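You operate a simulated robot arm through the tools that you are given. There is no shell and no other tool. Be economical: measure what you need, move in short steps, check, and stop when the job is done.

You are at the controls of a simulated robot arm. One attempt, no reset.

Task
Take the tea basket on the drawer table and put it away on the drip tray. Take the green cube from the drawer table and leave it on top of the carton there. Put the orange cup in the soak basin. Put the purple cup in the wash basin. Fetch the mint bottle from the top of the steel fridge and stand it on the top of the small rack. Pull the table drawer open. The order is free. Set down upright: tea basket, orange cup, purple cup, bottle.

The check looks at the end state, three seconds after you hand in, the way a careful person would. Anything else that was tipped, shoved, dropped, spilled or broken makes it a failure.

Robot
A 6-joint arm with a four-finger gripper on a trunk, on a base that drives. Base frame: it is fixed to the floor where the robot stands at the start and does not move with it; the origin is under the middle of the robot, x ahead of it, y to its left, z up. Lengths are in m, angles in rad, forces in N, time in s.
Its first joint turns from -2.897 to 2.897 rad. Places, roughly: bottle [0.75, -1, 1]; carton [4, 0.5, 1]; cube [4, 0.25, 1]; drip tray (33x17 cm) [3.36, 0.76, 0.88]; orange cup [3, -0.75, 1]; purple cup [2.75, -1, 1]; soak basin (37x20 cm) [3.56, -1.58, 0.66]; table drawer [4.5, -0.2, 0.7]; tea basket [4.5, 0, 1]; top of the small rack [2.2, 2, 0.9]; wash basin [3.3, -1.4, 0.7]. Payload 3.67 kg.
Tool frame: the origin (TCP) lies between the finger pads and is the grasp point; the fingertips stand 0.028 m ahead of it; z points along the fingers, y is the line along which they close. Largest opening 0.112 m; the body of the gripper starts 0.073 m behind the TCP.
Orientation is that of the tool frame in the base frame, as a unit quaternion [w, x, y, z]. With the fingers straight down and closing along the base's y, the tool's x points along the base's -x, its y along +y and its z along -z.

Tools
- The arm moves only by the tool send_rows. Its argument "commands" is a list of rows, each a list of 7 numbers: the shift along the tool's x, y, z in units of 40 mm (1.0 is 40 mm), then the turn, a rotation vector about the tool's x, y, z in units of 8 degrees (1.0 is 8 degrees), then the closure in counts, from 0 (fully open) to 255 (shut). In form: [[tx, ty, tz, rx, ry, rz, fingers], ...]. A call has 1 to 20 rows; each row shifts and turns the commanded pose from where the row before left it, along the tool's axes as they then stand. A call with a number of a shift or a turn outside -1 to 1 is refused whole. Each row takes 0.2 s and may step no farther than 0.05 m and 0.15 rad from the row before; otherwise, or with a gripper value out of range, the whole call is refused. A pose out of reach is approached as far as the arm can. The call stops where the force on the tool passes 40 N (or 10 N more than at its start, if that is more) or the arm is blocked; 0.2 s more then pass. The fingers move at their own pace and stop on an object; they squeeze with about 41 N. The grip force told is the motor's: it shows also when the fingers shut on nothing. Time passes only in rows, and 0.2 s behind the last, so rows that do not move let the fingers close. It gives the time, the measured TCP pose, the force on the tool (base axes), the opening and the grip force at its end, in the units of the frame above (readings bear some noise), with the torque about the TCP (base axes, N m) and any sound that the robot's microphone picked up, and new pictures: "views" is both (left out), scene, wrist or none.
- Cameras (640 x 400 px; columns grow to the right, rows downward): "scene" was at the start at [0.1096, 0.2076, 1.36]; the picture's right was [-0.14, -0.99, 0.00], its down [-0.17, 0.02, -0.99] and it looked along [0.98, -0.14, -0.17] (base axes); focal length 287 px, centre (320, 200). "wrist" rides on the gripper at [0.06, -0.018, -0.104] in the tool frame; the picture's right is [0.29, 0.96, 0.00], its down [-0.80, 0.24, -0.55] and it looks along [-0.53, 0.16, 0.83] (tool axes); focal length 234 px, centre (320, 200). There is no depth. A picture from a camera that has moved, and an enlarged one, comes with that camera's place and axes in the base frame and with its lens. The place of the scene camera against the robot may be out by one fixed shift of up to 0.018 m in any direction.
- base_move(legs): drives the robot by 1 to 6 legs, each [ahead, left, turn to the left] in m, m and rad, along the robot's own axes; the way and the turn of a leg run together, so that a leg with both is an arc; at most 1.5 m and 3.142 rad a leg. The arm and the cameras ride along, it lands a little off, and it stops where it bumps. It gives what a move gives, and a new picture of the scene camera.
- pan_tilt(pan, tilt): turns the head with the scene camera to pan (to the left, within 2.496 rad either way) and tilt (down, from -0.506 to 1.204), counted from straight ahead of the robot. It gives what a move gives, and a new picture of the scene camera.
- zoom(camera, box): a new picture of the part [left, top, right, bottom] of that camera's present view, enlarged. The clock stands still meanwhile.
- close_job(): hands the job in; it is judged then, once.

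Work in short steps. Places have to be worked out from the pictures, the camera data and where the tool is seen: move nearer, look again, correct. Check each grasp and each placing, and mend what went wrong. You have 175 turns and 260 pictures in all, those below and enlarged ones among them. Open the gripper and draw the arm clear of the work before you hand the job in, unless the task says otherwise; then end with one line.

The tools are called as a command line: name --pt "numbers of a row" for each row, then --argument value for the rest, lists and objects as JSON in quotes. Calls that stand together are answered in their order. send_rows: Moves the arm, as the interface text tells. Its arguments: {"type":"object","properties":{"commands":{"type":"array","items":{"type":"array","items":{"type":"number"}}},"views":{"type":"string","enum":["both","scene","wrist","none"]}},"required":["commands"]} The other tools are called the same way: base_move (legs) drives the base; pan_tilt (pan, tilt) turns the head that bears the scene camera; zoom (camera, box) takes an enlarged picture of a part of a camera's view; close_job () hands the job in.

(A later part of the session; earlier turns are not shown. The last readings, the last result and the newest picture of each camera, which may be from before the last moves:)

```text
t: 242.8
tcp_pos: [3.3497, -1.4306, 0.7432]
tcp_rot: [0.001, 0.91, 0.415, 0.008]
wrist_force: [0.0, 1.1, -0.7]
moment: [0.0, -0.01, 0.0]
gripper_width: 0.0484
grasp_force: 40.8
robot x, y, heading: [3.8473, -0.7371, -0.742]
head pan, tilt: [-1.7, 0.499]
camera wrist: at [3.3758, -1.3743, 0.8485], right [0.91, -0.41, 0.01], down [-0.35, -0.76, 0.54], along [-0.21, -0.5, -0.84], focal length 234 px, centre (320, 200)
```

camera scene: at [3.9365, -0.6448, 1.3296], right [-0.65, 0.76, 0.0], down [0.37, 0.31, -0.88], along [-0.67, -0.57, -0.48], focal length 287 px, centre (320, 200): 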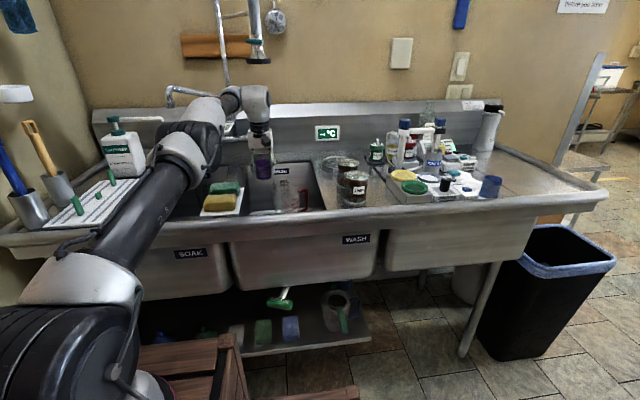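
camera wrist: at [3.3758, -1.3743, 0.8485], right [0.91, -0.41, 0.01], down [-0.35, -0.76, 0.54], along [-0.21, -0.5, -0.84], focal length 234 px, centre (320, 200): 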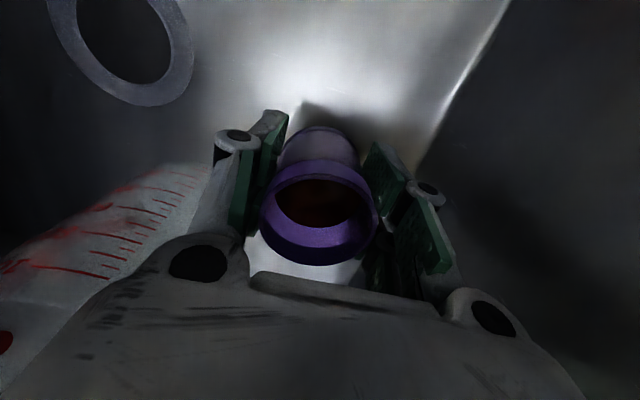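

The jug wall is close on the left; I shift 2 cm right and 1.5 cm back, then lower stepwise.

send_rows --pt "0.2 0.25 0 0 0 0 255" --pt "0.2 0.25 0 0 0 0 255" --pt "0 0 0.3 0 0 0 255" --pt "0 0 0.3 0 0 0 255" --pt "0 0 0.15 0 0 0 255" --pt "0 0 0 0 0 0 255" --views "wrist"

```text
t: 244.2
tcp_pos: [3.3767, -1.4324, 0.7107]
tcp_rot: [0.001, 0.91, 0.415, 0.007]
wrist_force: [0.2, -0.6, -0.4]
moment: [0.0, 0.03, 0.0]
gripper_width: 0.0487
grasp_force: 40.9
robot x, y, heading: [3.8541, -0.7412, -0.735]
head pan, tilt: [-1.7, 0.499]
camera wrist: at [3.4016, -1.3762, 0.8165], right [0.91, -0.41, 0.01], down [-0.35, -0.76, 0.54], along [-0.21, -0.5, -0.84], focal length 234 px, centre (320, 200)
```

wrist: 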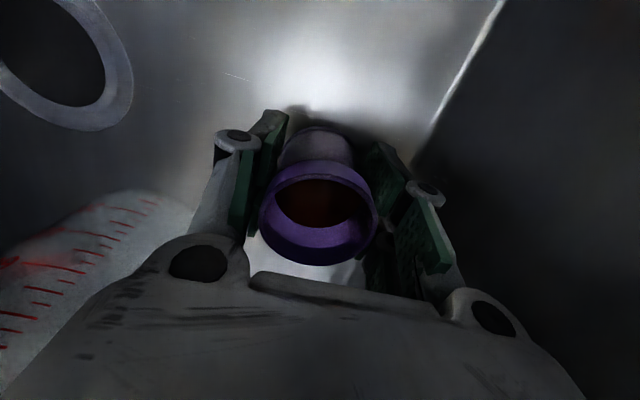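

Clear of the jug. Continue the last centimetres in small steps.

send_rows --pt "0 0 0.12 0 0 0 255" --pt "0 0 0.12 0 0 0 255" --pt "0 0 0 0 0 0 255" --views "none"

```text
t: 245.0
tcp_pos: [3.3769, -1.4333, 0.7024]
tcp_rot: [0.0, 0.909, 0.416, 0.008]
wrist_force: [0.0, 0.3, -1.0]
moment: [0.04, 0.0, -0.01]
gripper_width: 0.0486
grasp_force: 41.2
robot x, y, heading: [3.8479, -0.7389, -0.741]
head pan, tilt: [-1.7, 0.499]
```

send_rows --pt "0 0 0.1 0 0 0 255" --pt "0 0 0.1 0 0 0 255" --pt "0 0 0 0 0 0 255" --views "none"

```text
t: 245.8
tcp_pos: [3.3755, -1.433, 0.7001]
tcp_rot: [0.002, 0.91, 0.414, 0.003]
wrist_force: [-0.7, 4.5, 19.6]
moment: [-0.15, 0.42, -0.15]
gripper_width: 0.0486
grasp_force: 41.1
robot x, y, heading: [3.848, -0.7349, -0.736]
head pan, tilt: [-1.7, 0.499]
```

Contact with the floor at 0.70. I relieve 2 mm and open.

send_rows --pt "0 0 -0.06 0 0 0 255" --pt "0 0 0 0 0 0 110" --pt "0 0 0 0 0 0 90" --pt "0 0 0 0 0 0 90" --views "wrist"

```text
t: 246.8
tcp_pos: [3.3762, -1.4327, 0.6999]
tcp_rot: [0.0, 0.91, 0.414, 0.006]
wrist_force: [-0.2, -0.4, 0.5]
moment: [-0.01, 0.02, -0.01]
gripper_width: 0.0723
grasp_force: 0.0
robot x, y, heading: [3.8469, -0.741, -0.735]
head pan, tilt: [-1.7, 0.499]
camera wrist: at [3.4019, -1.376, 0.8045], right [0.91, -0.41, 0.01], down [-0.35, -0.76, 0.55], along [-0.22, -0.5, -0.84], focal length 234 px, centre (320, 200)
```

wrist: 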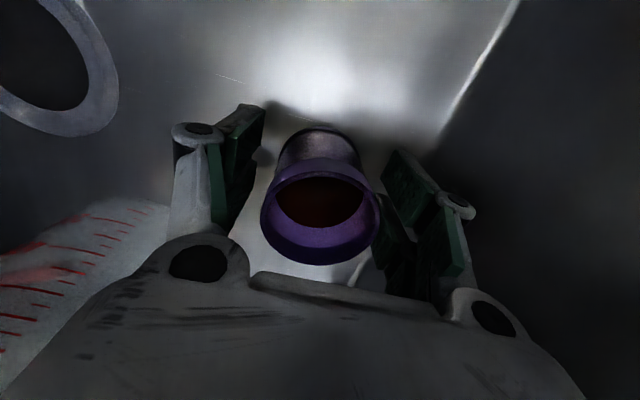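

Released and free on both sides. I rise to 0.94 (staying under the sprayer), close the fingers, shift away from the sponges, and retract toward me.

send_rows --pt "0 0 -0.5 0 0 0 90" --pt "0 0 -0.8 0 0 0 90" --pt "0 0 -0.9 0 0 0 90" --pt "0 0 -0.9 0 0 0 90" --pt "0 0 -0.9 0 0 0 90" --pt "0 0 -0.9 0 0 0 90" --pt "0 0 -0.9 0 0 0 90" --pt "0 0 -0.3 0 0 0 90" --views "wrist"

```text
t: 248.6
tcp_pos: [3.3743, -1.4312, 0.9396]
tcp_rot: [-0.001, 0.91, 0.415, 0.008]
wrist_force: [0.6, 0.3, -0.2]
moment: [0.02, 0.0, -0.02]
gripper_width: 0.0726
grasp_force: 0.1
robot x, y, heading: [3.8495, -0.7411, -0.738]
head pan, tilt: [-1.7, 0.499]
camera wrist: at [3.4007, -1.3748, 1.0449], right [0.91, -0.41, 0.01], down [-0.35, -0.76, 0.54], along [-0.21, -0.5, -0.84], focal length 234 px, centre (320, 200)
```

wrist: 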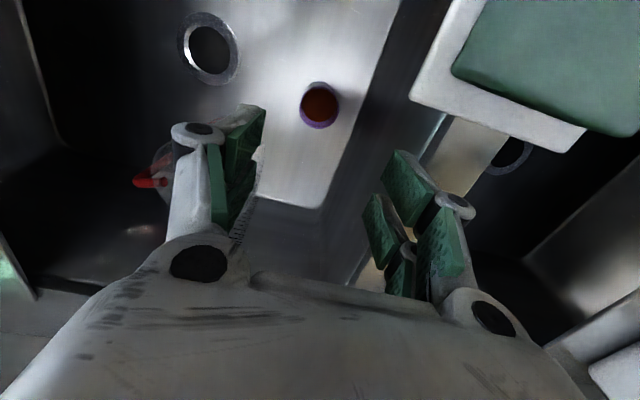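

Purple cup stands upright in the wash basin. Now the retreat.

send_rows --pt "0 -0.6 0 0 0 0 220" --pt "0 -0.6 0 0 0 0 220" --pt "0.9 0 0 0 0 0 220" --pt "0.9 0 0 0 0 0 220" --pt "0.9 0 0 0 0 0 220" --pt "0.9 0 0 0 0 0 220" --pt "0.9 0 0 0 0 0 220" --pt "0.9 0 0 0 0 0 220" --pt "0.9 0 -0.3 0 0 0 220" --pt "0.9 0 -0.3 0 0 0 220" --views "both"

zoom --camera "scene" --box '[60, 60, 520, 240]'

```text
t: 250.8
tcp_pos: [3.5265, -1.1819, 0.9711]
tcp_rot: [0.0, 0.91, 0.415, 0.009]
wrist_force: [-1.3, 0.0, -0.7]
moment: [0.03, -0.05, -0.01]
gripper_width: 0.0155
grasp_force: 0.1
robot x, y, heading: [3.8534, -0.7363, -0.741]
head pan, tilt: [-1.7, 0.499]
camera scene: at [3.9363, -0.645, 1.3296], right [-0.65, 0.76, 0.0], down [0.37, 0.31, -0.88], along [-0.67, -0.57, -0.48], focal length 287 px, centre (320, 200)
camera wrist: at [3.552, -1.1264, 1.0753], right [0.91, -0.41, 0.01], down [-0.35, -0.76, 0.54], along [-0.21, -0.5, -0.84], focal length 234 px, centre (320, 200)
```

scene: 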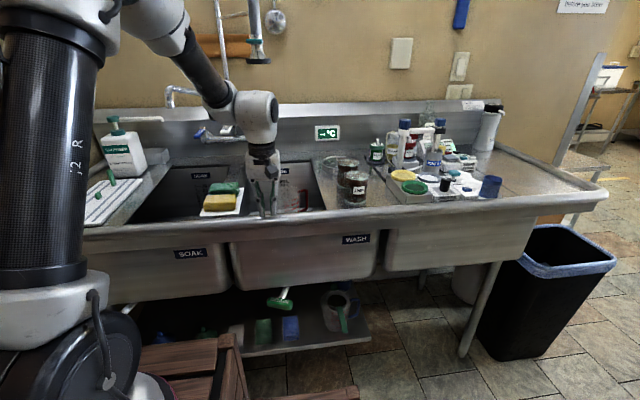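
wrist: 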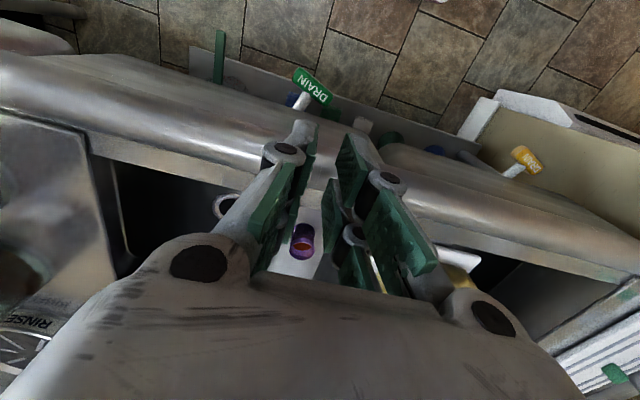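

```text
1.39 times, centred on (290, 150) of scene
camera zoom: at [3.9363, -0.645, 1.3296], right [-0.65, 0.76, 0.0], down [0.37, 0.31, -0.88], along [-0.67, -0.57, -0.48], focal length 400 px, centre (362, 270)
```

zoom: 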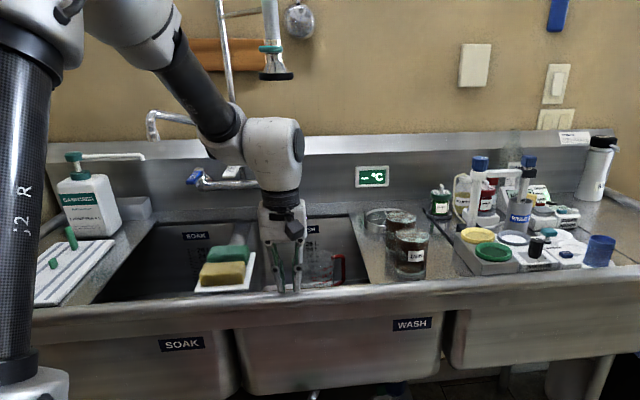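

Both cups done. Now I raise the arm and look to the left at the drawer handle while planning the swing.

send_rows --pt "0 0 -0.95 0 0 0 0" --pt "0 0 -0.95 0 0 0 0" --pt "0 0 -0.95 0 0 0 0" --pt "0 0 -0.95 0 0 0 0" --pt "0 0 -0.95 0 0 0 0" --pt "0 0 -0.95 0 0 0 0" --views "none"

pan_tilt --pan 1.4 --tilt 0.8

```text
t: 252.2
tcp_pos: [3.522, -1.1847, 1.1962]
tcp_rot: [0.0, 0.91, 0.416, 0.009]
wrist_force: [-0.2, -0.7, -0.2]
moment: [0.01, -0.04, 0.01]
gripper_width: 0.112
grasp_force: 0.1
robot x, y, heading: [3.8509, -0.7383, -0.74]
head pan, tilt: [-1.7, 0.499]
```

```text
t: 254.9
tcp_pos: [3.5222, -1.1844, 1.196]
tcp_rot: [-0.001, 0.909, 0.416, 0.008]
wrist_force: [0.5, -0.1, 0.9]
moment: [0.0, -0.01, 0.04]
gripper_width: 0.1119
grasp_force: 0.1
robot x, y, heading: [3.8487, -0.7393, -0.738]
head pan, tilt: [1.4, 0.799]
camera scene: at [4.0697, -0.5364, 1.3036], right [0.61, -0.79, 0.0], down [-0.57, -0.44, -0.7], along [0.55, 0.43, -0.72], focal length 287 px, centre (320, 200)
```

scene: 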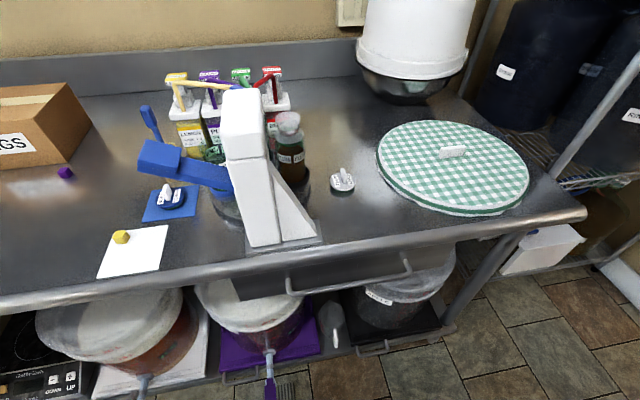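

The drawer handle is well seen. Zoom.

zoom --camera "scene" --box '[220, 220, 460, 350]'

```text
2.67 times, centred on (340, 285) of scene
camera zoom: at [4.0697, -0.5364, 1.3036], right [0.61, -0.79, 0.0], down [-0.57, -0.44, -0.7], along [0.55, 0.43, -0.72], focal length 766 px, centre (267, -27)
```

zoom: 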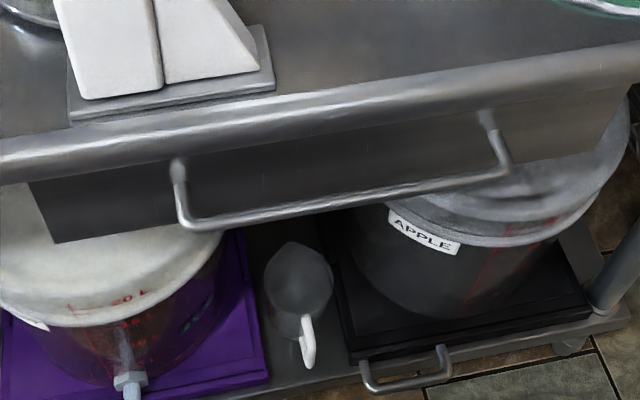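

Handle bar: s 3.40–3.66, n ≈2.562, z ≈0.742, protruding 5.4 cm from the drawer front, just under the table lip. Plan: swing the arm to the left side, tilt 45°, hook closed fingers behind the bar and strafe away. First the swing.

send_rows --pt "0.109 0.96 0 0 0 -0.501 0" --pt "0.109 0.96 0 0 0 -0.501 0" --pt "0.109 0.96 0 0 0 -0.501 0" --pt "0.109 0.96 0 0 0 -0.501 0" --pt "0.109 0.96 0 0 0 -0.501 0" --pt "0.109 0.96 0 0 0 -0.501 0" --pt "0.109 0.96 0 0 0 -0.501 0" --pt "0.109 0.96 0 0 0 -0.501 0" --pt "0.109 0.96 0 0 0 -0.501 0" --pt "0.109 0.96 0 0 0 -0.501 0" --pt "0.109 0.96 0 0 0 -0.501 0" --pt "0.109 0.96 0 0 0 -0.501 0" --pt "0.109 0.96 0 0 0 -0.501 0" --pt "0.109 0.96 0 0 0 -0.501 0" --pt "0.109 0.96 0 0 0 -0.501 0" --pt "0.109 0.96 0 0 0 -0.501 255" --pt "0.109 0.96 0 0 0 -0.501 255" --pt "0.109 0.96 0 0 0 -0.501 255" --pt "0.109 0.96 0 0 0 -0.501 255" --pt "0.109 0.96 0 0 0 -0.501 255" --views "none"

send_rows --pt "0.109 0.96 0 0 0 -0.501 255" --pt "0.109 0.96 0 0 0 -0.501 255" --pt "0.109 0.96 0 0 0 -0.501 255" --pt "0.109 0.96 0 0 0 -0.501 255" --pt "0.109 0.96 0 0 0 -0.501 255" --pt "0.109 0.96 0 0 0 -0.501 255" --pt "0.109 0.96 0 0 0 -0.501 255" --pt "0.109 0.96 0 0 0 -0.501 255" --pt "0.109 0.96 0 0 0 -0.501 255" --pt "0.109 0.96 0 0 0 -0.501 255" --pt "0.109 0.96 0 0 0 -0.501 255" --pt "0.109 0.96 0 0 0 -0.501 255" --pt "0.109 0.96 0 0 0 -0.501 255" --pt "0.109 0.96 0 0 0 -0.501 255" --views "scene"

```text
t: 259.1
tcp_pos: [4.2332, -1.1389, 1.2054]
tcp_rot: [0.006, 0.427, 0.904, 0.006]
wrist_force: [-0.4, 0.0, -0.1]
moment: [0.05, -0.03, 0.03]
gripper_width: 0.0001
grasp_force: 35.4
robot x, y, heading: [3.8513, -0.7346, -0.738]
head pan, tilt: [1.4, 0.799]
```

```text
t: 262.1
tcp_pos: [4.3965, -0.647, 1.2147]
tcp_rot: [0.008, -0.047, 0.999, 0.003]
wrist_force: [0.1, -0.3, 0.3]
moment: [0.08, -0.02, 0.06]
gripper_width: 0.0
grasp_force: 35.2
robot x, y, heading: [3.8462, -0.7398, -0.736]
head pan, tilt: [1.4, 0.799]
camera scene: at [4.0698, -0.5367, 1.3037], right [0.61, -0.79, 0.0], down [-0.57, -0.44, -0.7], along [0.55, 0.43, -0.72], focal length 287 px, centre (320, 200)
```

scene: 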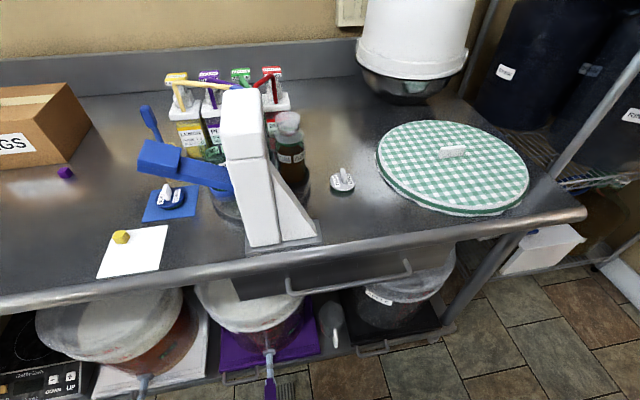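

Continue the swing to point at the table, then drive 0.2 m forward to line up with the handle's middle.

send_rows --pt "0.109 0.96 0 0 0 -0.501 255" --pt "0.109 0.96 0 0 0 -0.501 255" --pt "0.109 0.96 0 0 0 -0.501 255" --pt "0.109 0.96 0 0 0 -0.501 255" --pt "0.109 0.96 0 0 0 -0.501 255" --pt "0.109 0.96 0 0 0 -0.501 255" --pt "0.109 0.96 0 0 0 -0.501 255" --pt "0.109 0.96 0 0 0 -0.501 255" --pt "0.109 0.96 0 0 0 -0.501 255" --pt "0.109 0.96 0 0 0 -0.501 255" --pt "0.109 0.96 0 0 0 -0.4 255" --views "none"

base_move --legs '[[0.19, 0, 0.015]]'

zoom --camera "wrist" --box '[0, 0, 640, 400]'

```text
t: 264.5
tcp_pos: [4.2821, -0.3391, 1.226]
tcp_rot: [0.016, -0.335, 0.942, 0.008]
wrist_force: [-1.2, 0.3, -0.2]
moment: [-0.04, -0.07, 0.0]
gripper_width: 0.0002
grasp_force: 35.4
robot x, y, heading: [3.8517, -0.7391, -0.741]
head pan, tilt: [1.4, 0.799]
stopped in row 11: the arm was blocked; the commanded pose is now the measured one
```

```text
t: 266.1
tcp_pos: [4.4174, -0.4595, 1.2229]
tcp_rot: [0.014, -0.342, 0.939, 0.007]
wrist_force: [0.1, -0.5, -0.2]
moment: [-0.01, 0.0, 0.05]
gripper_width: 0.0001
grasp_force: 35.5
robot x, y, heading: [3.9887, -0.8652, -0.723]
head pan, tilt: [1.4, 0.799]
camera scene: at [4.1795, -0.6363, 1.3048], right [0.91, -0.42, 0.0], down [-0.3, -0.64, -0.71], along [0.3, 0.64, -0.71], focal length 287 px, centre (320, 200)
```

scene: 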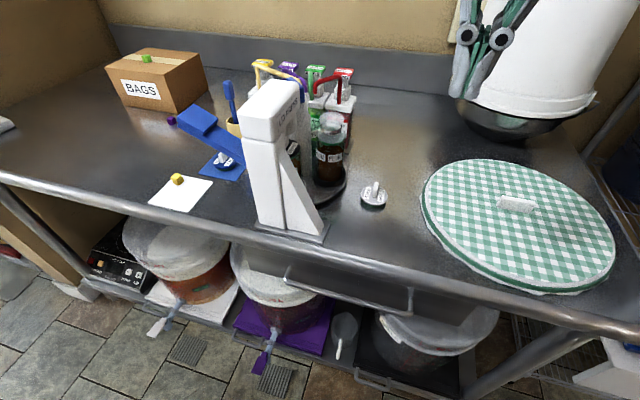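

```text
1.00 times, centred on (320, 200) of wrist (not enlarged: the box is as wide or as high as the picture)
camera zoom: at [4.3817, -0.5143, 1.3259], right [-0.84, 0.55, -0.01], down [0.44, 0.68, 0.58], along [0.32, 0.48, -0.81], focal length 234 px, centre (320, 200)
```

zoom: 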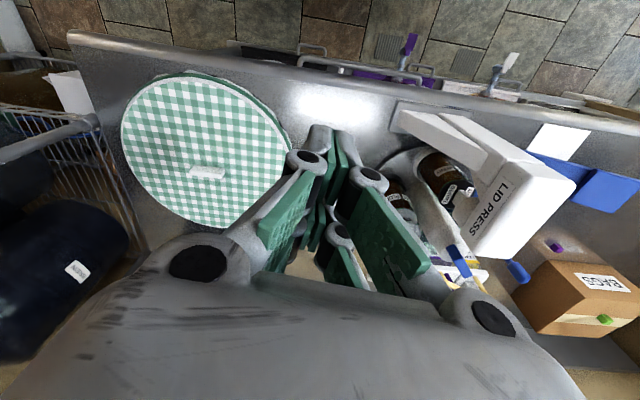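

The arm touched my own head mast on this side, so the left side is unusable. On the right side there is no mast: I swing the arm back to the front, go out to the open area and turn the base around.

send_rows --pt "-0.027 -0.97 0 0 0 0.473 255" --pt "-0.027 -0.97 0 0 0 0.473 255" --pt "-0.027 -0.97 0 0 0 0.473 255" --pt "-0.027 -0.97 0 0 0 0.473 255" --pt "-0.027 -0.97 0 0 0 0.473 255" --pt "-0.027 -0.97 0 0 0 0.473 255" --pt "-0.027 -0.97 0 0 0 0.473 255" --pt "-0.027 -0.97 0 0 0 0.473 255" --pt "-0.027 -0.97 0 0 0 0.473 255" --pt "-0.027 -0.97 0 0 0 0.473 255" --pt "-0.027 -0.97 0 0 0 0.473 255" --pt "-0.027 -0.97 0 0 0 0.473 255" --pt "-0.027 -0.97 0 0 0 0.473 255" --pt "-0.027 -0.97 0 0 0 0.473 255" --pt "-0.027 -0.97 0 0 0 0.473 255" --pt "-0.027 -0.97 0 0 0 0.473 255" --pt "-0.027 -0.97 0 0 0 0.473 255" --pt "-0.027 -0.97 0 0 0 0.473 255" --pt "-0.027 -0.97 0 0 0 0.473 255" --pt "-0.027 -0.97 0 0 0 0.473 255" --views "none"

base_move --legs '[[-1.5, 0, 0], [-0.7, 0, 0], [0, -0.3, 0]]'

```text
t: 270.3
tcp_pos: [4.4903, -1.1785, 1.2077]
tcp_rot: [0.007, 0.305, 0.952, 0.015]
wrist_force: [-0.2, -0.2, -0.4]
moment: [-0.05, 0.05, 0.01]
gripper_width: 0.0
grasp_force: 36.1
robot x, y, heading: [3.9914, -0.8645, -0.727]
head pan, tilt: [1.4, 0.799]
```

```text
t: 282.9
tcp_pos: [2.6167, 0.0534, 1.2087]
tcp_rot: [0.007, 0.288, 0.957, 0.015]
wrist_force: [-0.1, -0.4, 0.8]
moment: [-0.02, -0.01, 0.03]
gripper_width: 0.0
grasp_force: 35.7
robot x, y, heading: [2.1083, 0.3479, -0.694]
head pan, tilt: [1.4, 0.799]
camera scene: at [2.3174, 0.5616, 1.3036], right [0.65, -0.76, 0.0], down [-0.54, -0.47, -0.7], along [0.53, 0.45, -0.72], focal length 287 px, centre (320, 200)
```

scene: 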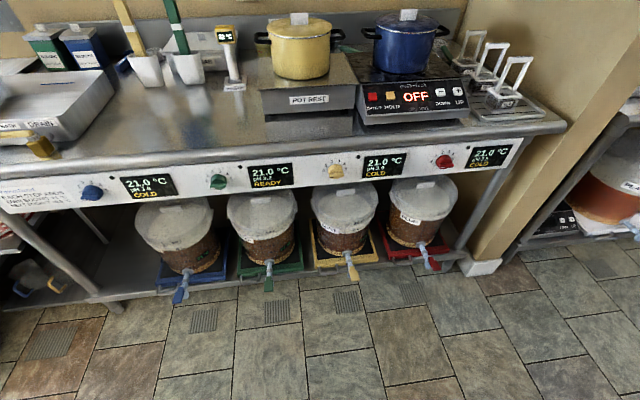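

All is fine here (three baskets on the tray). I turn around and reverse into the corridor.

base_move --legs '[[0, 0, 3.114], [0, -0.2, 0]]'

```text
t: 291.7
tcp_pos: [1.7481, 0.8231, 1.2075]
tcp_rot: [0.015, 0.949, -0.315, -0.007]
wrist_force: [0.1, -0.1, -0.4]
moment: [-0.03, 0.0, 0.0]
gripper_width: 0.0
grasp_force: 35.7
robot x, y, heading: [2.2412, 0.4947, 2.399]
head pan, tilt: [1.4, 0.799]
camera scene: at [2.0149, 0.3093, 1.3036], right [-0.61, 0.79, 0.0], down [0.57, 0.44, -0.7], along [-0.55, -0.42, -0.72], focal length 287 px, centre (320, 200)
```

scene: 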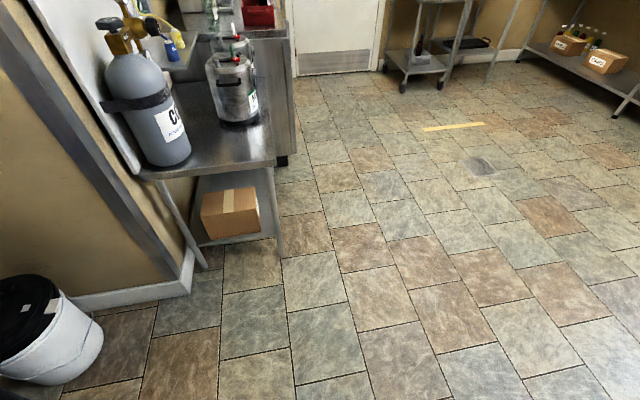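

I reverse 2.23 m into the corridor.

base_move --legs '[[0, 0, 0.021], [-1.4, 0, 0], [-0.83, 0, 0]]'

```text
t: 303.2
tcp_pos: [3.4432, -0.6785, 1.2077]
tcp_rot: [0.015, 0.952, -0.305, -0.008]
wrist_force: [0.5, -0.1, -1.0]
moment: [0.0, 0.0, 0.0]
gripper_width: 0.0
grasp_force: 35.3
robot x, y, heading: [3.9455, -0.9928, 2.419]
head pan, tilt: [1.4, 0.799]
camera scene: at [3.722, -1.1852, 1.3036], right [-0.63, 0.78, 0.0], down [0.56, 0.45, -0.7], along [-0.54, -0.44, -0.72], focal length 287 px, centre (320, 200)
```

scene: 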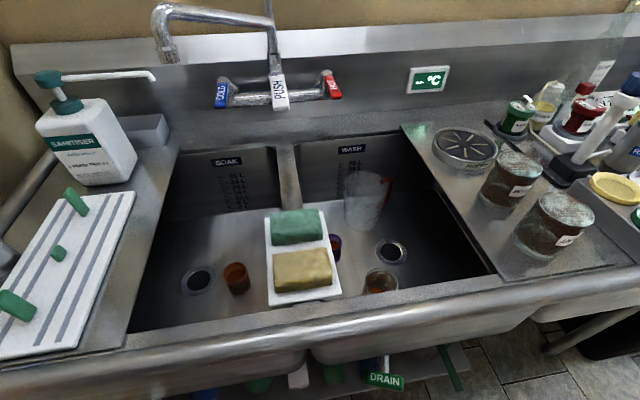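

Both cups stand upright in their basins. Now the arm swings to the right (table side).

send_rows --pt "-0.027 -0.97 0 0 0 0.473 255" --pt "-0.027 -0.97 0 0 0 0.473 255" --pt "-0.027 -0.97 0 0 0 0.473 255" --pt "-0.027 -0.97 0 0 0 0.473 255" --pt "-0.027 -0.97 0 0 0 0.473 255" --pt "-0.027 -0.97 0 0 0 0.473 255" --pt "-0.027 -0.97 0 0 0 0.473 255" --pt "-0.027 -0.97 0 0 0 0.473 255" --pt "-0.027 -0.97 0 0 0 0.473 255" --pt "-0.027 -0.97 0 0 0 0.473 255" --pt "-0.027 -0.97 0 0 0 0.473 255" --pt "-0.027 -0.97 0 0 0 0.473 255" --pt "-0.027 -0.97 0 0 0 0.473 255" --pt "-0.027 -0.97 0 0 0 0.473 255" --pt "-0.027 -0.97 0 0 0 0.473 255" --pt "-0.027 -0.97 0 0 0 0.473 255" --pt "-0.027 -0.97 0 0 0 0.473 255" --pt "-0.027 -0.97 0 0 0 0.473 255" --pt "-0.027 -0.97 0 0 0 0.473 255" --pt "-0.027 -0.97 0 0 0 0.473 255" --views "none"

send_rows --pt "-0.027 -0.97 0 0 0 0.473 255" --pt "-0.027 -0.97 0 0 0 0.473 255" --pt "-0.027 -0.97 0 0 0 0.473 255" --pt "-0.027 -0.97 0 0 0 0.473 255" --pt "-0.027 -0.97 0 0 0 0.473 255" --views "none"

pan_tilt --pan -1.1 --tilt 0.7

```text
t: 307.4
tcp_pos: [4.1192, -0.4273, 1.1862]
tcp_rot: [-0.016, -0.566, 0.824, -0.003]
wrist_force: [-0.5, -0.3, 0.0]
moment: [0.0, -0.02, -0.01]
gripper_width: 0.0
grasp_force: 35.7
robot x, y, heading: [3.9438, -0.9914, 2.412]
head pan, tilt: [1.4, 0.799]
```

```text
t: 308.6
tcp_pos: [4.2891, -0.5196, 1.1845]
tcp_rot: [-0.015, -0.424, 0.906, -0.006]
wrist_force: [-0.2, 0.8, -0.1]
moment: [0.01, -0.02, -0.01]
gripper_width: 0.0
grasp_force: 35.5
robot x, y, heading: [3.9456, -0.9926, 2.419]
head pan, tilt: [1.4, 0.799]
```

```text
t: 310.9
tcp_pos: [4.2911, -0.5204, 1.1853]
tcp_rot: [-0.015, -0.424, 0.905, -0.006]
wrist_force: [0.2, 0.4, -0.2]
moment: [-0.02, -0.02, 0.0]
gripper_width: 0.0
grasp_force: 35.7
robot x, y, heading: [3.9465, -0.9946, 2.415]
head pan, tilt: [-1.1, 0.7]
camera scene: at [3.8061, -1.0523, 1.3119], right [0.97, -0.25, 0.0], down [-0.16, -0.62, -0.76], along [0.19, 0.74, -0.64], focal length 287 px, centre (320, 200)
```

scene: 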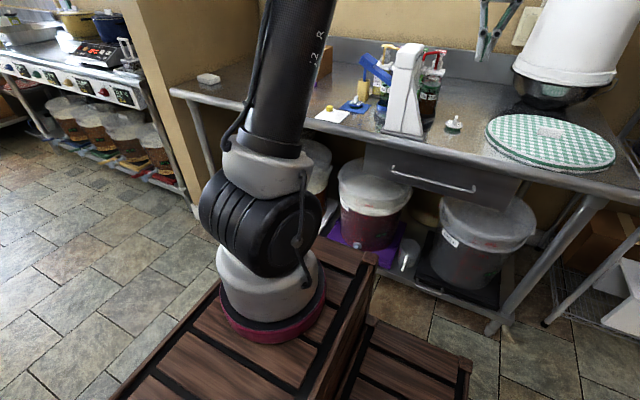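

The handle is clearly seen. I lower in front of the table edge, tilt the tool 45° and view the bar with the wrist camera.

send_rows --pt "0.2 0 0.9 0 0 0 255" --pt "0.2 0 0.9 0 0 0 255" --pt "0.1 0 0.9 0 0 0 255" --pt "0 0 0.9 0 0 0 255" --pt "0 0 0.9 0 0 0 255" --pt "0 0 0 0 -0.97 0 255" --pt "0 0 0 0 -0.97 0 255" --pt "0 0 0 0 -0.97 0 255" --pt "0 0 0 0 -0.97 0 255" --pt "0 0 0 0 -0.97 0 255" --pt "0 0 0 0 -0.97 0 255" --views "wrist"

```text
t: 313.3
tcp_pos: [4.2751, -0.5348, 1.0064]
tcp_rot: [0.344, -0.391, 0.838, 0.162]
wrist_force: [-0.2, 0.8, -0.3]
moment: [-0.07, -0.02, 0.01]
gripper_width: 0.0001
grasp_force: 35.3
robot x, y, heading: [3.9446, -0.9932, 2.421]
head pan, tilt: [-1.1, 0.7]
camera wrist: at [4.2164, -0.6365, 1.0382], right [-0.87, 0.46, -0.2], down [-0.07, 0.29, 0.95], along [0.5, 0.84, -0.22], focal length 234 px, centre (320, 200)
```

wrist: 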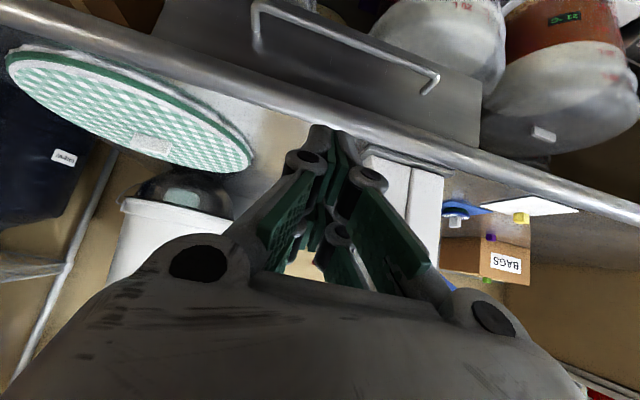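

The bar's offset perpendicular to the 45° approach is well fixed (n+z ≈ 3.324); I drop 7.4 cm so the fingers will pass ~2 cm behind it, then advance 15 cm along the tool and look.

send_rows --pt "0.654 0 0.654 0 0 0 255" --pt "0.654 0 0.654 0 0 0 255" --pt "0 0 0.95 0 0 0 255" --pt "0 0 0.95 0 0 0 255" --pt "0 0 0.95 0 0 0 255" --pt "0 0 0.8 0 0 0 255" --pt "0 0 0 0 0 0 255" --views "wrist"

```text
t: 314.9
tcp_pos: [4.3408, -0.4562, 0.8285]
tcp_rot: [0.344, -0.391, 0.838, 0.162]
wrist_force: [0.2, 0.0, 0.3]
moment: [-0.03, 0.01, 0.01]
gripper_width: 0.0
grasp_force: 36.0
robot x, y, heading: [3.9426, -0.9912, 2.415]
head pan, tilt: [-1.1, 0.7]
camera wrist: at [4.2813, -0.5562, 0.8605], right [-0.87, 0.46, -0.2], down [-0.07, 0.29, 0.95], along [0.49, 0.84, -0.22], focal length 234 px, centre (320, 200)
```

wrist: 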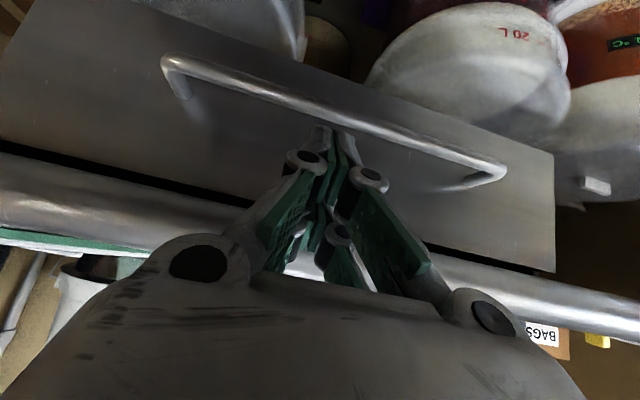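

Second view fixes the bar at n 2.558, z 0.765; the fingers line up ~2 cm behind it. I advance 9 cm to hook.

send_rows --pt "0 0 0.75 0 0 0 255" --pt "0 0 0.75 0 0 0 255" --pt "0 0 0.75 0 0 0 255" --pt "0 0 0 0 0 0 255" --views "wrist"

```text
t: 315.4
tcp_pos: [4.3571, -0.4365, 0.8022]
tcp_rot: [0.345, -0.391, 0.838, 0.16]
wrist_force: [-21.6, -18.7, 29.1]
moment: [-0.6, 0.74, -0.2]
gripper_width: 0.0061
grasp_force: 35.7
robot x, y, heading: [3.94, -0.9935, 2.422]
head pan, tilt: [-1.1, 0.7]
stopped in row 2: the force on the tool passed its limit at 90 N (the readings are from after the stop); the commanded pose is now the measured one
camera wrist: at [4.298, -0.5376, 0.8351], right [-0.87, 0.46, -0.2], down [-0.07, 0.29, 0.95], along [0.49, 0.84, -0.22], focal length 234 px, centre (320, 200)
```

wrist: 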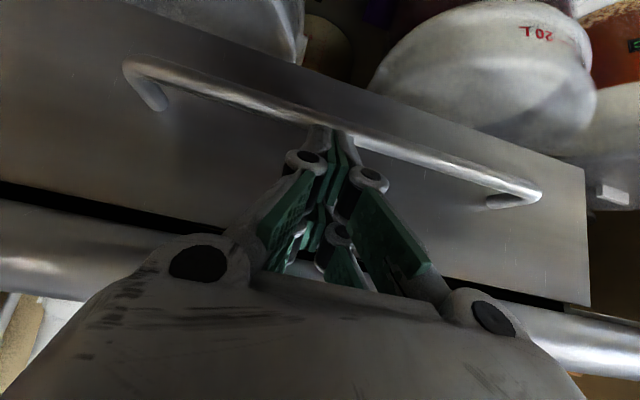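

The tip landed on the bar's top (bar thicker than assumed). I back off 2 cm, shift 1.1 cm toward the drawer, and advance again.

send_rows --pt "0 0 -0.6 0 0 0 255" --pt "-0.2 0 0.2 0 0 0 255" --pt "0 0 0.5 0 0 0 255" --pt "0 0 0.4 0 0 0 255" --pt "0 0 0.4 0 0 0 255" --pt "0 0 0 0 0 0 255" --views "none"

```text
t: 316.3
tcp_pos: [4.3606, -0.433, 0.8052]
tcp_rot: [0.341, -0.393, 0.839, 0.16]
wrist_force: [-24.2, -20.5, 31.4]
moment: [0.57, -0.15, -0.02]
gripper_width: 0.006
grasp_force: 35.7
robot x, y, heading: [3.9425, -0.9936, 2.416]
head pan, tilt: [-1.1, 0.7]
stopped in row 4: the force on the tool passed its limit at 115 N (the readings are from after the stop); the commanded pose is now the measured one
```

The standoff is only ~3.2 cm, too narrow for the inclined finger width. I'll instead grip the bar with the tool horizontal, fingers above and below. I back out and give the arm room by moving the base 10 cm away.

send_rows --pt "0 0 -0.9 0 0 0 255" --pt "0 0 -0.9 0 0 0 255" --pt "0 0 -0.7 0 0 0 255" --views "none"

base_move --legs '[[0, 0.1, 0]]'

send_rows --pt "-0.59 0 0.59 0 0 0 150" --pt "-0.59 0 0.59 0 0 0 150" --pt "-0.5 0 0.5 0 0 0 150" --pt "0.7 0 0.7 0 0 0 150" --pt "0.7 0 0.7 0 0 0 150" --pt "0 0 0 0 -0.94 0 150" --pt "0 0 0 0 -0.94 0 150" --pt "0 0 0 0 -0.94 0 150" --pt "0 0 0 0 -0.94 0 150" --pt "0 0 0 0 -0.94 0 150" --pt "0 0 0 0 -0.94 0 150" --views "scene"

```text
t: 317.1
tcp_pos: [4.3199, -0.4844, 0.8751]
tcp_rot: [0.34, -0.393, 0.839, 0.16]
wrist_force: [0.5, 0.1, -0.3]
moment: [0.01, -0.02, -0.03]
gripper_width: 0.0001
grasp_force: 35.4
robot x, y, heading: [3.946, -0.9909, 2.422]
head pan, tilt: [-1.1, 0.7]
```

```text
t: 318.2
tcp_pos: [4.2512, -0.5599, 0.8753]
tcp_rot: [0.341, -0.393, 0.839, 0.16]
wrist_force: [0.4, 0.4, -0.8]
moment: [0.02, 0.02, 0.0]
gripper_width: 0.0001
grasp_force: 35.3
robot x, y, heading: [3.876, -1.0657, 2.417]
head pan, tilt: [-1.1, 0.7]
camera scene: at [3.7394, -1.1285, 1.3119], right [0.97, -0.25, 0.0], down [-0.16, -0.62, -0.76], along [0.19, 0.74, -0.64], focal length 287 px, centre (320, 200)
```

scene: 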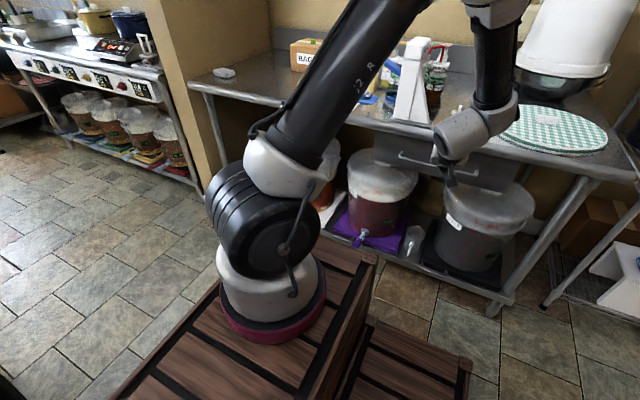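

```text
t: 320.6
tcp_pos: [4.3367, -0.4859, 0.8019]
tcp_rot: [0.634, -0.3, 0.644, 0.305]
wrist_force: [0.4, -0.8, 0.5]
moment: [0.01, -0.01, -0.01]
gripper_width: 0.0463
grasp_force: 0.1
out of reach, approached as far as the arm can: row 10, 11
robot x, y, heading: [3.8797, -1.0689, 2.424]
head pan, tilt: [-1.1, 0.7]
camera scene: at [3.7394, -1.1285, 1.3119], right [0.97, -0.25, 0.0], down [-0.16, -0.62, -0.76], along [0.19, 0.74, -0.64], focal length 287 px, centre (320, 200)
```

scene: 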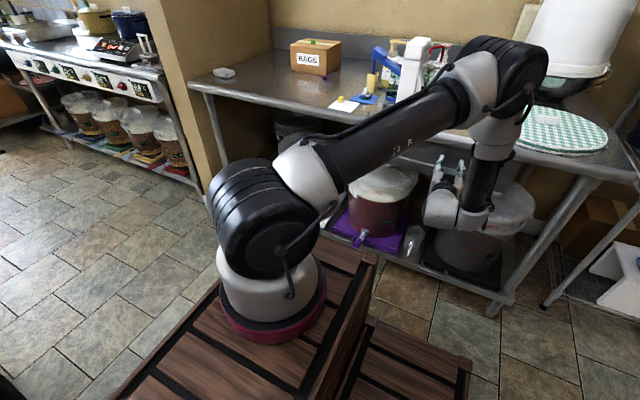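

The tool is now horizontal pointing at the drawer. I roll it 90° so the fingers close vertically, and view the bar.

send_rows --pt "0 0 0 0 0 0.94 120" --pt "0 0 0 0 0 0.94 120" --pt "0 0 0 0 0 0.94 120" --pt "0 0 0 0 0 0.94 120" --pt "0 0 0 0 0 0.94 120" --pt "0 0 0 0 0 0.94 120" --pt "0 0 0 0 0 0.94 120" --pt "0 0 0 0 0 0.94 120" --pt "0 0 0 0 0 0.94 120" --pt "0 0 0 0 0 0.94 120" --pt "0 0 0 0 0 0.94 120" --pt "0 0 0 0 0 0.94 120" --pt "0 -0.6 0 0 0 0 120" --pt "0 0 0 0 0 0 120" --views "wrist"

```text
t: 323.6
tcp_pos: [4.3377, -0.4835, 0.779]
tcp_rot: [0.236, 0.243, 0.668, 0.662]
wrist_force: [0.0, -0.2, -0.1]
moment: [0.01, 0.03, 0.0]
gripper_width: 0.0593
grasp_force: 0.0
robot x, y, heading: [3.8763, -1.0687, 2.422]
head pan, tilt: [-1.1, 0.7]
camera wrist: at [4.2254, -0.5266, 0.7632], right [-0.21, 0.19, 0.96], down [0.26, -0.93, 0.24], along [0.94, 0.3, 0.15], focal length 234 px, centre (320, 200)
```

wrist: 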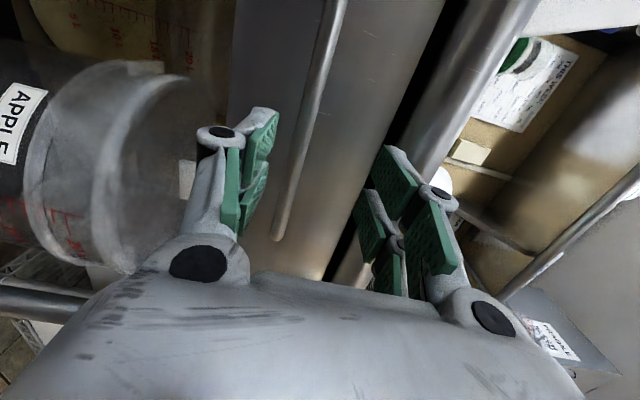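

The bar (z 0.766) lies between the open fingers. I lower 1.3 cm, advance 5 cm and close.

send_rows --pt "0 -0.33 0 0 0 0 120" --pt "0 0 0.6 0 0 0 120" --pt "0 0 0.65 0 0 0 120" --pt "0 0 0 0 0 0 255" --pt "0 0 0 0 0 0 255" --pt "0 0 0 0 0 0 255" --views "wrist"

```text
t: 325.0
tcp_pos: [4.3682, -0.4467, 0.7648]
tcp_rot: [0.239, 0.242, 0.668, 0.662]
wrist_force: [1.2, 2.2, 2.5]
moment: [-0.59, -0.72, 0.34]
gripper_width: 0.0107
grasp_force: 45.1
robot x, y, heading: [3.8781, -1.0676, 2.424]
head pan, tilt: [-1.1, 0.7]
camera wrist: at [4.2574, -0.4889, 0.7479], right [-0.21, 0.19, 0.96], down [0.26, -0.93, 0.24], along [0.94, 0.3, 0.15], focal length 234 px, centre (320, 200)
```

wrist: 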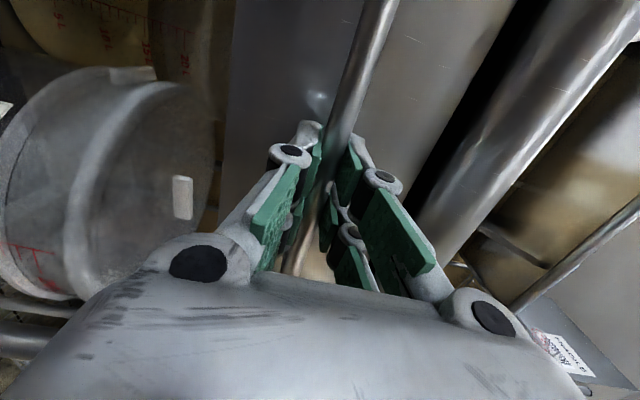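

Bar gripped (10.7 mm). I pull slowly with the arm.

send_rows --pt "0 0 -0.3 0 0 0 255" --pt "0 0 -0.4 0 0 0 255" --pt "0 0 -0.5 0 0 0 255" --pt "0 0 -0.5 0 0 0 255" --pt "0 0 -0.5 0 0 0 255" --pt "0 0 -0.5 0 0 0 255" --pt "0 0 0 0 0 0 255" --views "scene"

```text
t: 326.6
tcp_pos: [4.2977, -0.5303, 0.7655]
tcp_rot: [0.237, 0.243, 0.669, 0.661]
wrist_force: [-27.0, 19.6, -5.7]
moment: [-1.0, -1.07, 0.23]
gripper_width: 0.0111
grasp_force: 45.0
robot x, y, heading: [3.8737, -1.0714, 2.423]
head pan, tilt: [-1.1, 0.7]
camera scene: at [3.7386, -1.1277, 1.3118], right [0.97, -0.25, 0.0], down [-0.16, -0.62, -0.76], along [0.19, 0.74, -0.64], focal length 287 px, centre (320, 200)
```

scene: 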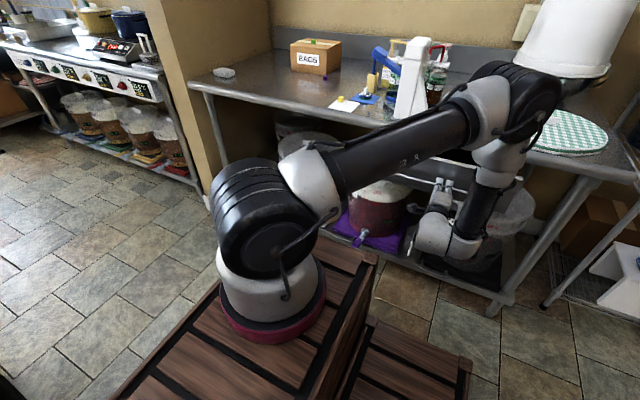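

The drawer follows (11 cm so far), with some side load; I correct sideways 3 mm and pull on a bit.

send_rows --pt "0.1 0 0 0 0 0 255" --pt "0.02 0 -0.4 0 0 0 255" --pt "0.02 0 -0.4 0 0 0 255" --pt "0.02 0 -0.4 0 0 0 255" --pt "0.02 0 -0.3 0 0 0 255" --pt "0 0 0 0 0 0 255" --views "none"

```text
t: 327.7
tcp_pos: [4.2627, -0.57, 0.7649]
tcp_rot: [0.239, 0.246, 0.669, 0.659]
wrist_force: [0.7, -3.5, -8.1]
moment: [-0.55, -0.65, 0.83]
gripper_width: 0.011
grasp_force: 44.5
robot x, y, heading: [3.8767, -1.0674, 2.418]
head pan, tilt: [-1.1, 0.7]
stopped in row 5: the force on the tool passed its limit at 46 N (the readings are from after the stop); the commanded pose is now the measured one
```

16 cm pulled; a force limit was met. I look at the state.

pan_tilt --pan -1.2 --tilt 0.85

```text
t: 328.4
tcp_pos: [4.2625, -0.5702, 0.764]
tcp_rot: [0.238, 0.246, 0.67, 0.659]
wrist_force: [1.7, -4.6, -16.8]
moment: [-0.69, -0.73, 0.25]
gripper_width: 0.0108
grasp_force: 45.5
robot x, y, heading: [3.8772, -1.069, 2.42]
head pan, tilt: [-1.201, 0.85]
camera scene: at [3.7458, -1.1373, 1.2997], right [0.94, -0.34, 0.0], down [-0.26, -0.71, -0.66], along [0.23, 0.62, -0.75], focal length 287 px, centre (320, 200)
```

scene: 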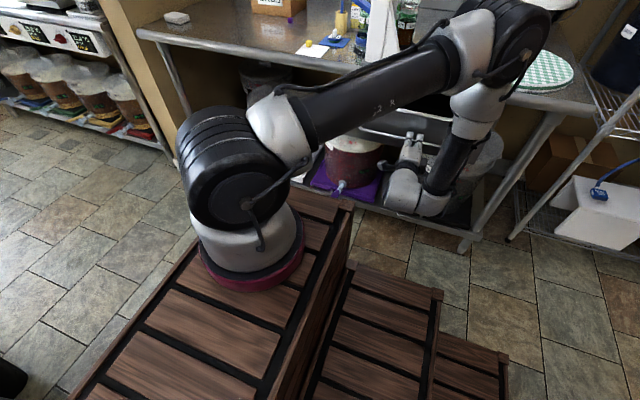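

The drawer is visibly out and there is still room. I relieve the vertical load and pull a little more.

send_rows --pt "0 -0.07 0 0 0 0 255" --pt "0.02 0 -0.25 0 0 0 255" --pt "0.02 0 -0.25 0 0 0 255" --pt "0.02 0 -0.25 0 0 0 255" --pt "0.02 0 -0.25 0 0 0 255" --pt "0 0 0 0 0 0 255" --views "none"

```text
t: 329.8
tcp_pos: [4.2354, -0.6009, 0.7628]
tcp_rot: [0.24, 0.246, 0.668, 0.659]
wrist_force: [13.9, -11.2, 19.8]
moment: [-0.51, -0.67, 0.54]
gripper_width: 0.0106
grasp_force: 45.2
robot x, y, heading: [3.8783, -1.0688, 2.419]
head pan, tilt: [-1.201, 0.85]
```

20 cm now. I balance the side loads and pull 5–6 cm more.

send_rows --pt "-0.06 0.05 0 0 0 0 255" --pt "0.01 0 -0.3 0 0 0 255" --pt "0.01 0 -0.3 0 0 0 255" --pt "0.01 0 -0.3 0 0 0 255" --pt "0.01 0 -0.3 0 0 0 255" --pt "0.01 0 -0.3 0 0 0 255" --pt "0 0 0 0 0 0 255" --views "scene"

```text
t: 331.4
tcp_pos: [4.1962, -0.6449, 0.7636]
tcp_rot: [0.238, 0.247, 0.67, 0.659]
wrist_force: [10.0, -10.0, -37.0]
moment: [-0.89, -0.76, 0.27]
gripper_width: 0.011
grasp_force: 45.0
robot x, y, heading: [3.8774, -1.0682, 2.421]
head pan, tilt: [-1.201, 0.85]
camera scene: at [3.7463, -1.1371, 1.2997], right [0.94, -0.34, 0.0], down [-0.26, -0.71, -0.66], along [0.23, 0.62, -0.75], focal length 287 px, centre (320, 200)
```

scene: 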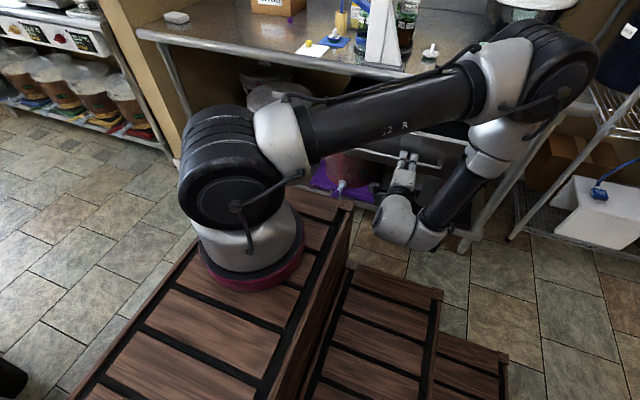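

The drawer is out ~26 cm. I release the bar and slide the base 4.5 cm away so the fingers clear it.

send_rows --pt "0 0 0 0 0 0 120" --pt "0 0 0 0 0 0 100" --pt "0 0 0 0 0 0 100" --views "none"

base_move --legs '[[0, 0.045, 0]]'

```text
t: 332.2
tcp_pos: [4.1962, -0.6454, 0.7661]
tcp_rot: [0.239, 0.246, 0.669, 0.66]
wrist_force: [0.1, -0.3, 0.5]
moment: [0.0, -0.04, 0.03]
gripper_width: 0.068
grasp_force: 0.1
robot x, y, heading: [3.8737, -1.0696, 2.422]
head pan, tilt: [-1.201, 0.85]
```

```text
t: 333.3
tcp_pos: [4.1699, -0.6797, 0.7656]
tcp_rot: [0.239, 0.246, 0.669, 0.66]
wrist_force: [0.7, -0.4, -0.5]
moment: [-0.02, 0.03, 0.0]
gripper_width: 0.0682
grasp_force: 0.0
robot x, y, heading: [3.8524, -1.1014, 2.416]
head pan, tilt: [-1.201, 0.85]
stopped in leg 1: the robot was blocked; the commanded pose is now the measured one
camera scene: at [3.7173, -1.1699, 1.2996], right [0.94, -0.35, 0.0], down [-0.26, -0.7, -0.66], along [0.23, 0.62, -0.75], focal length 287 px, centre (320, 200)
```

scene: 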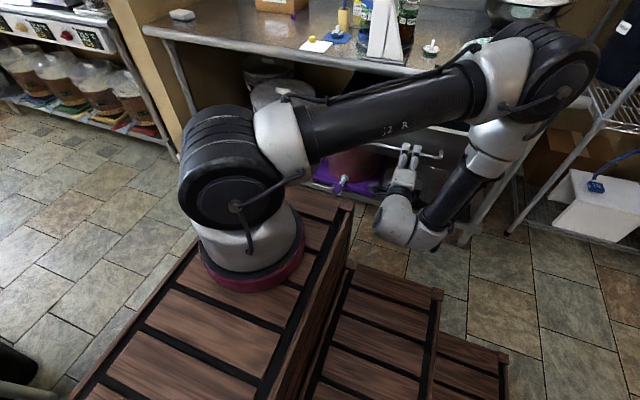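

Fingers are clear of the bar. I raise the arm straight up, away from drawer and table.

send_rows --pt "0 0.2 -0.3 0 0 0 100" --pt "0 0.8 0 0 0 0 100" --pt "0 0.9 0 0 0 0 100" --pt "0 0.9 0 0 0 0 100" --pt "0 0.9 0 0 0 0 100" --pt "0 0.9 0 0 0 0 100" --pt "0 0.9 0 0 0 0 100" --pt "0 0.9 0 0 0 0 100" --pt "0 0.9 0 0 0 0 100" --pt "0 0.9 0 0 0 0 100" --views "scene"

```text
t: 335.5
tcp_pos: [4.1668, -0.6879, 1.0931]
tcp_rot: [0.238, 0.248, 0.669, 0.659]
wrist_force: [0.4, 0.0, 0.1]
moment: [0.0, -0.01, 0.02]
gripper_width: 0.0682
grasp_force: 0.1
robot x, y, heading: [3.8471, -1.1051, 2.418]
head pan, tilt: [-1.201, 0.85]
camera scene: at [3.7175, -1.1699, 1.2996], right [0.94, -0.35, 0.0], down [-0.26, -0.7, -0.66], along [0.23, 0.62, -0.75], focal length 287 px, centre (320, 200)
```

scene: 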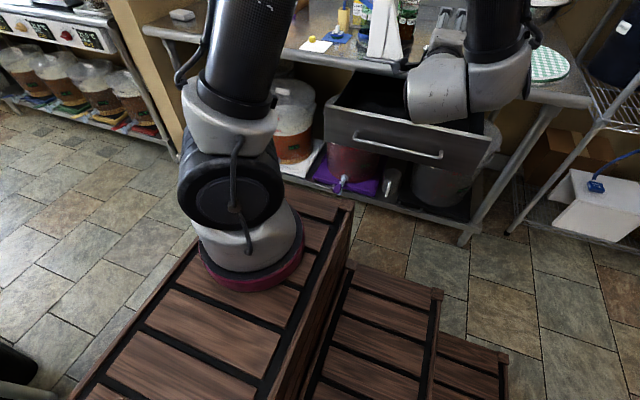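

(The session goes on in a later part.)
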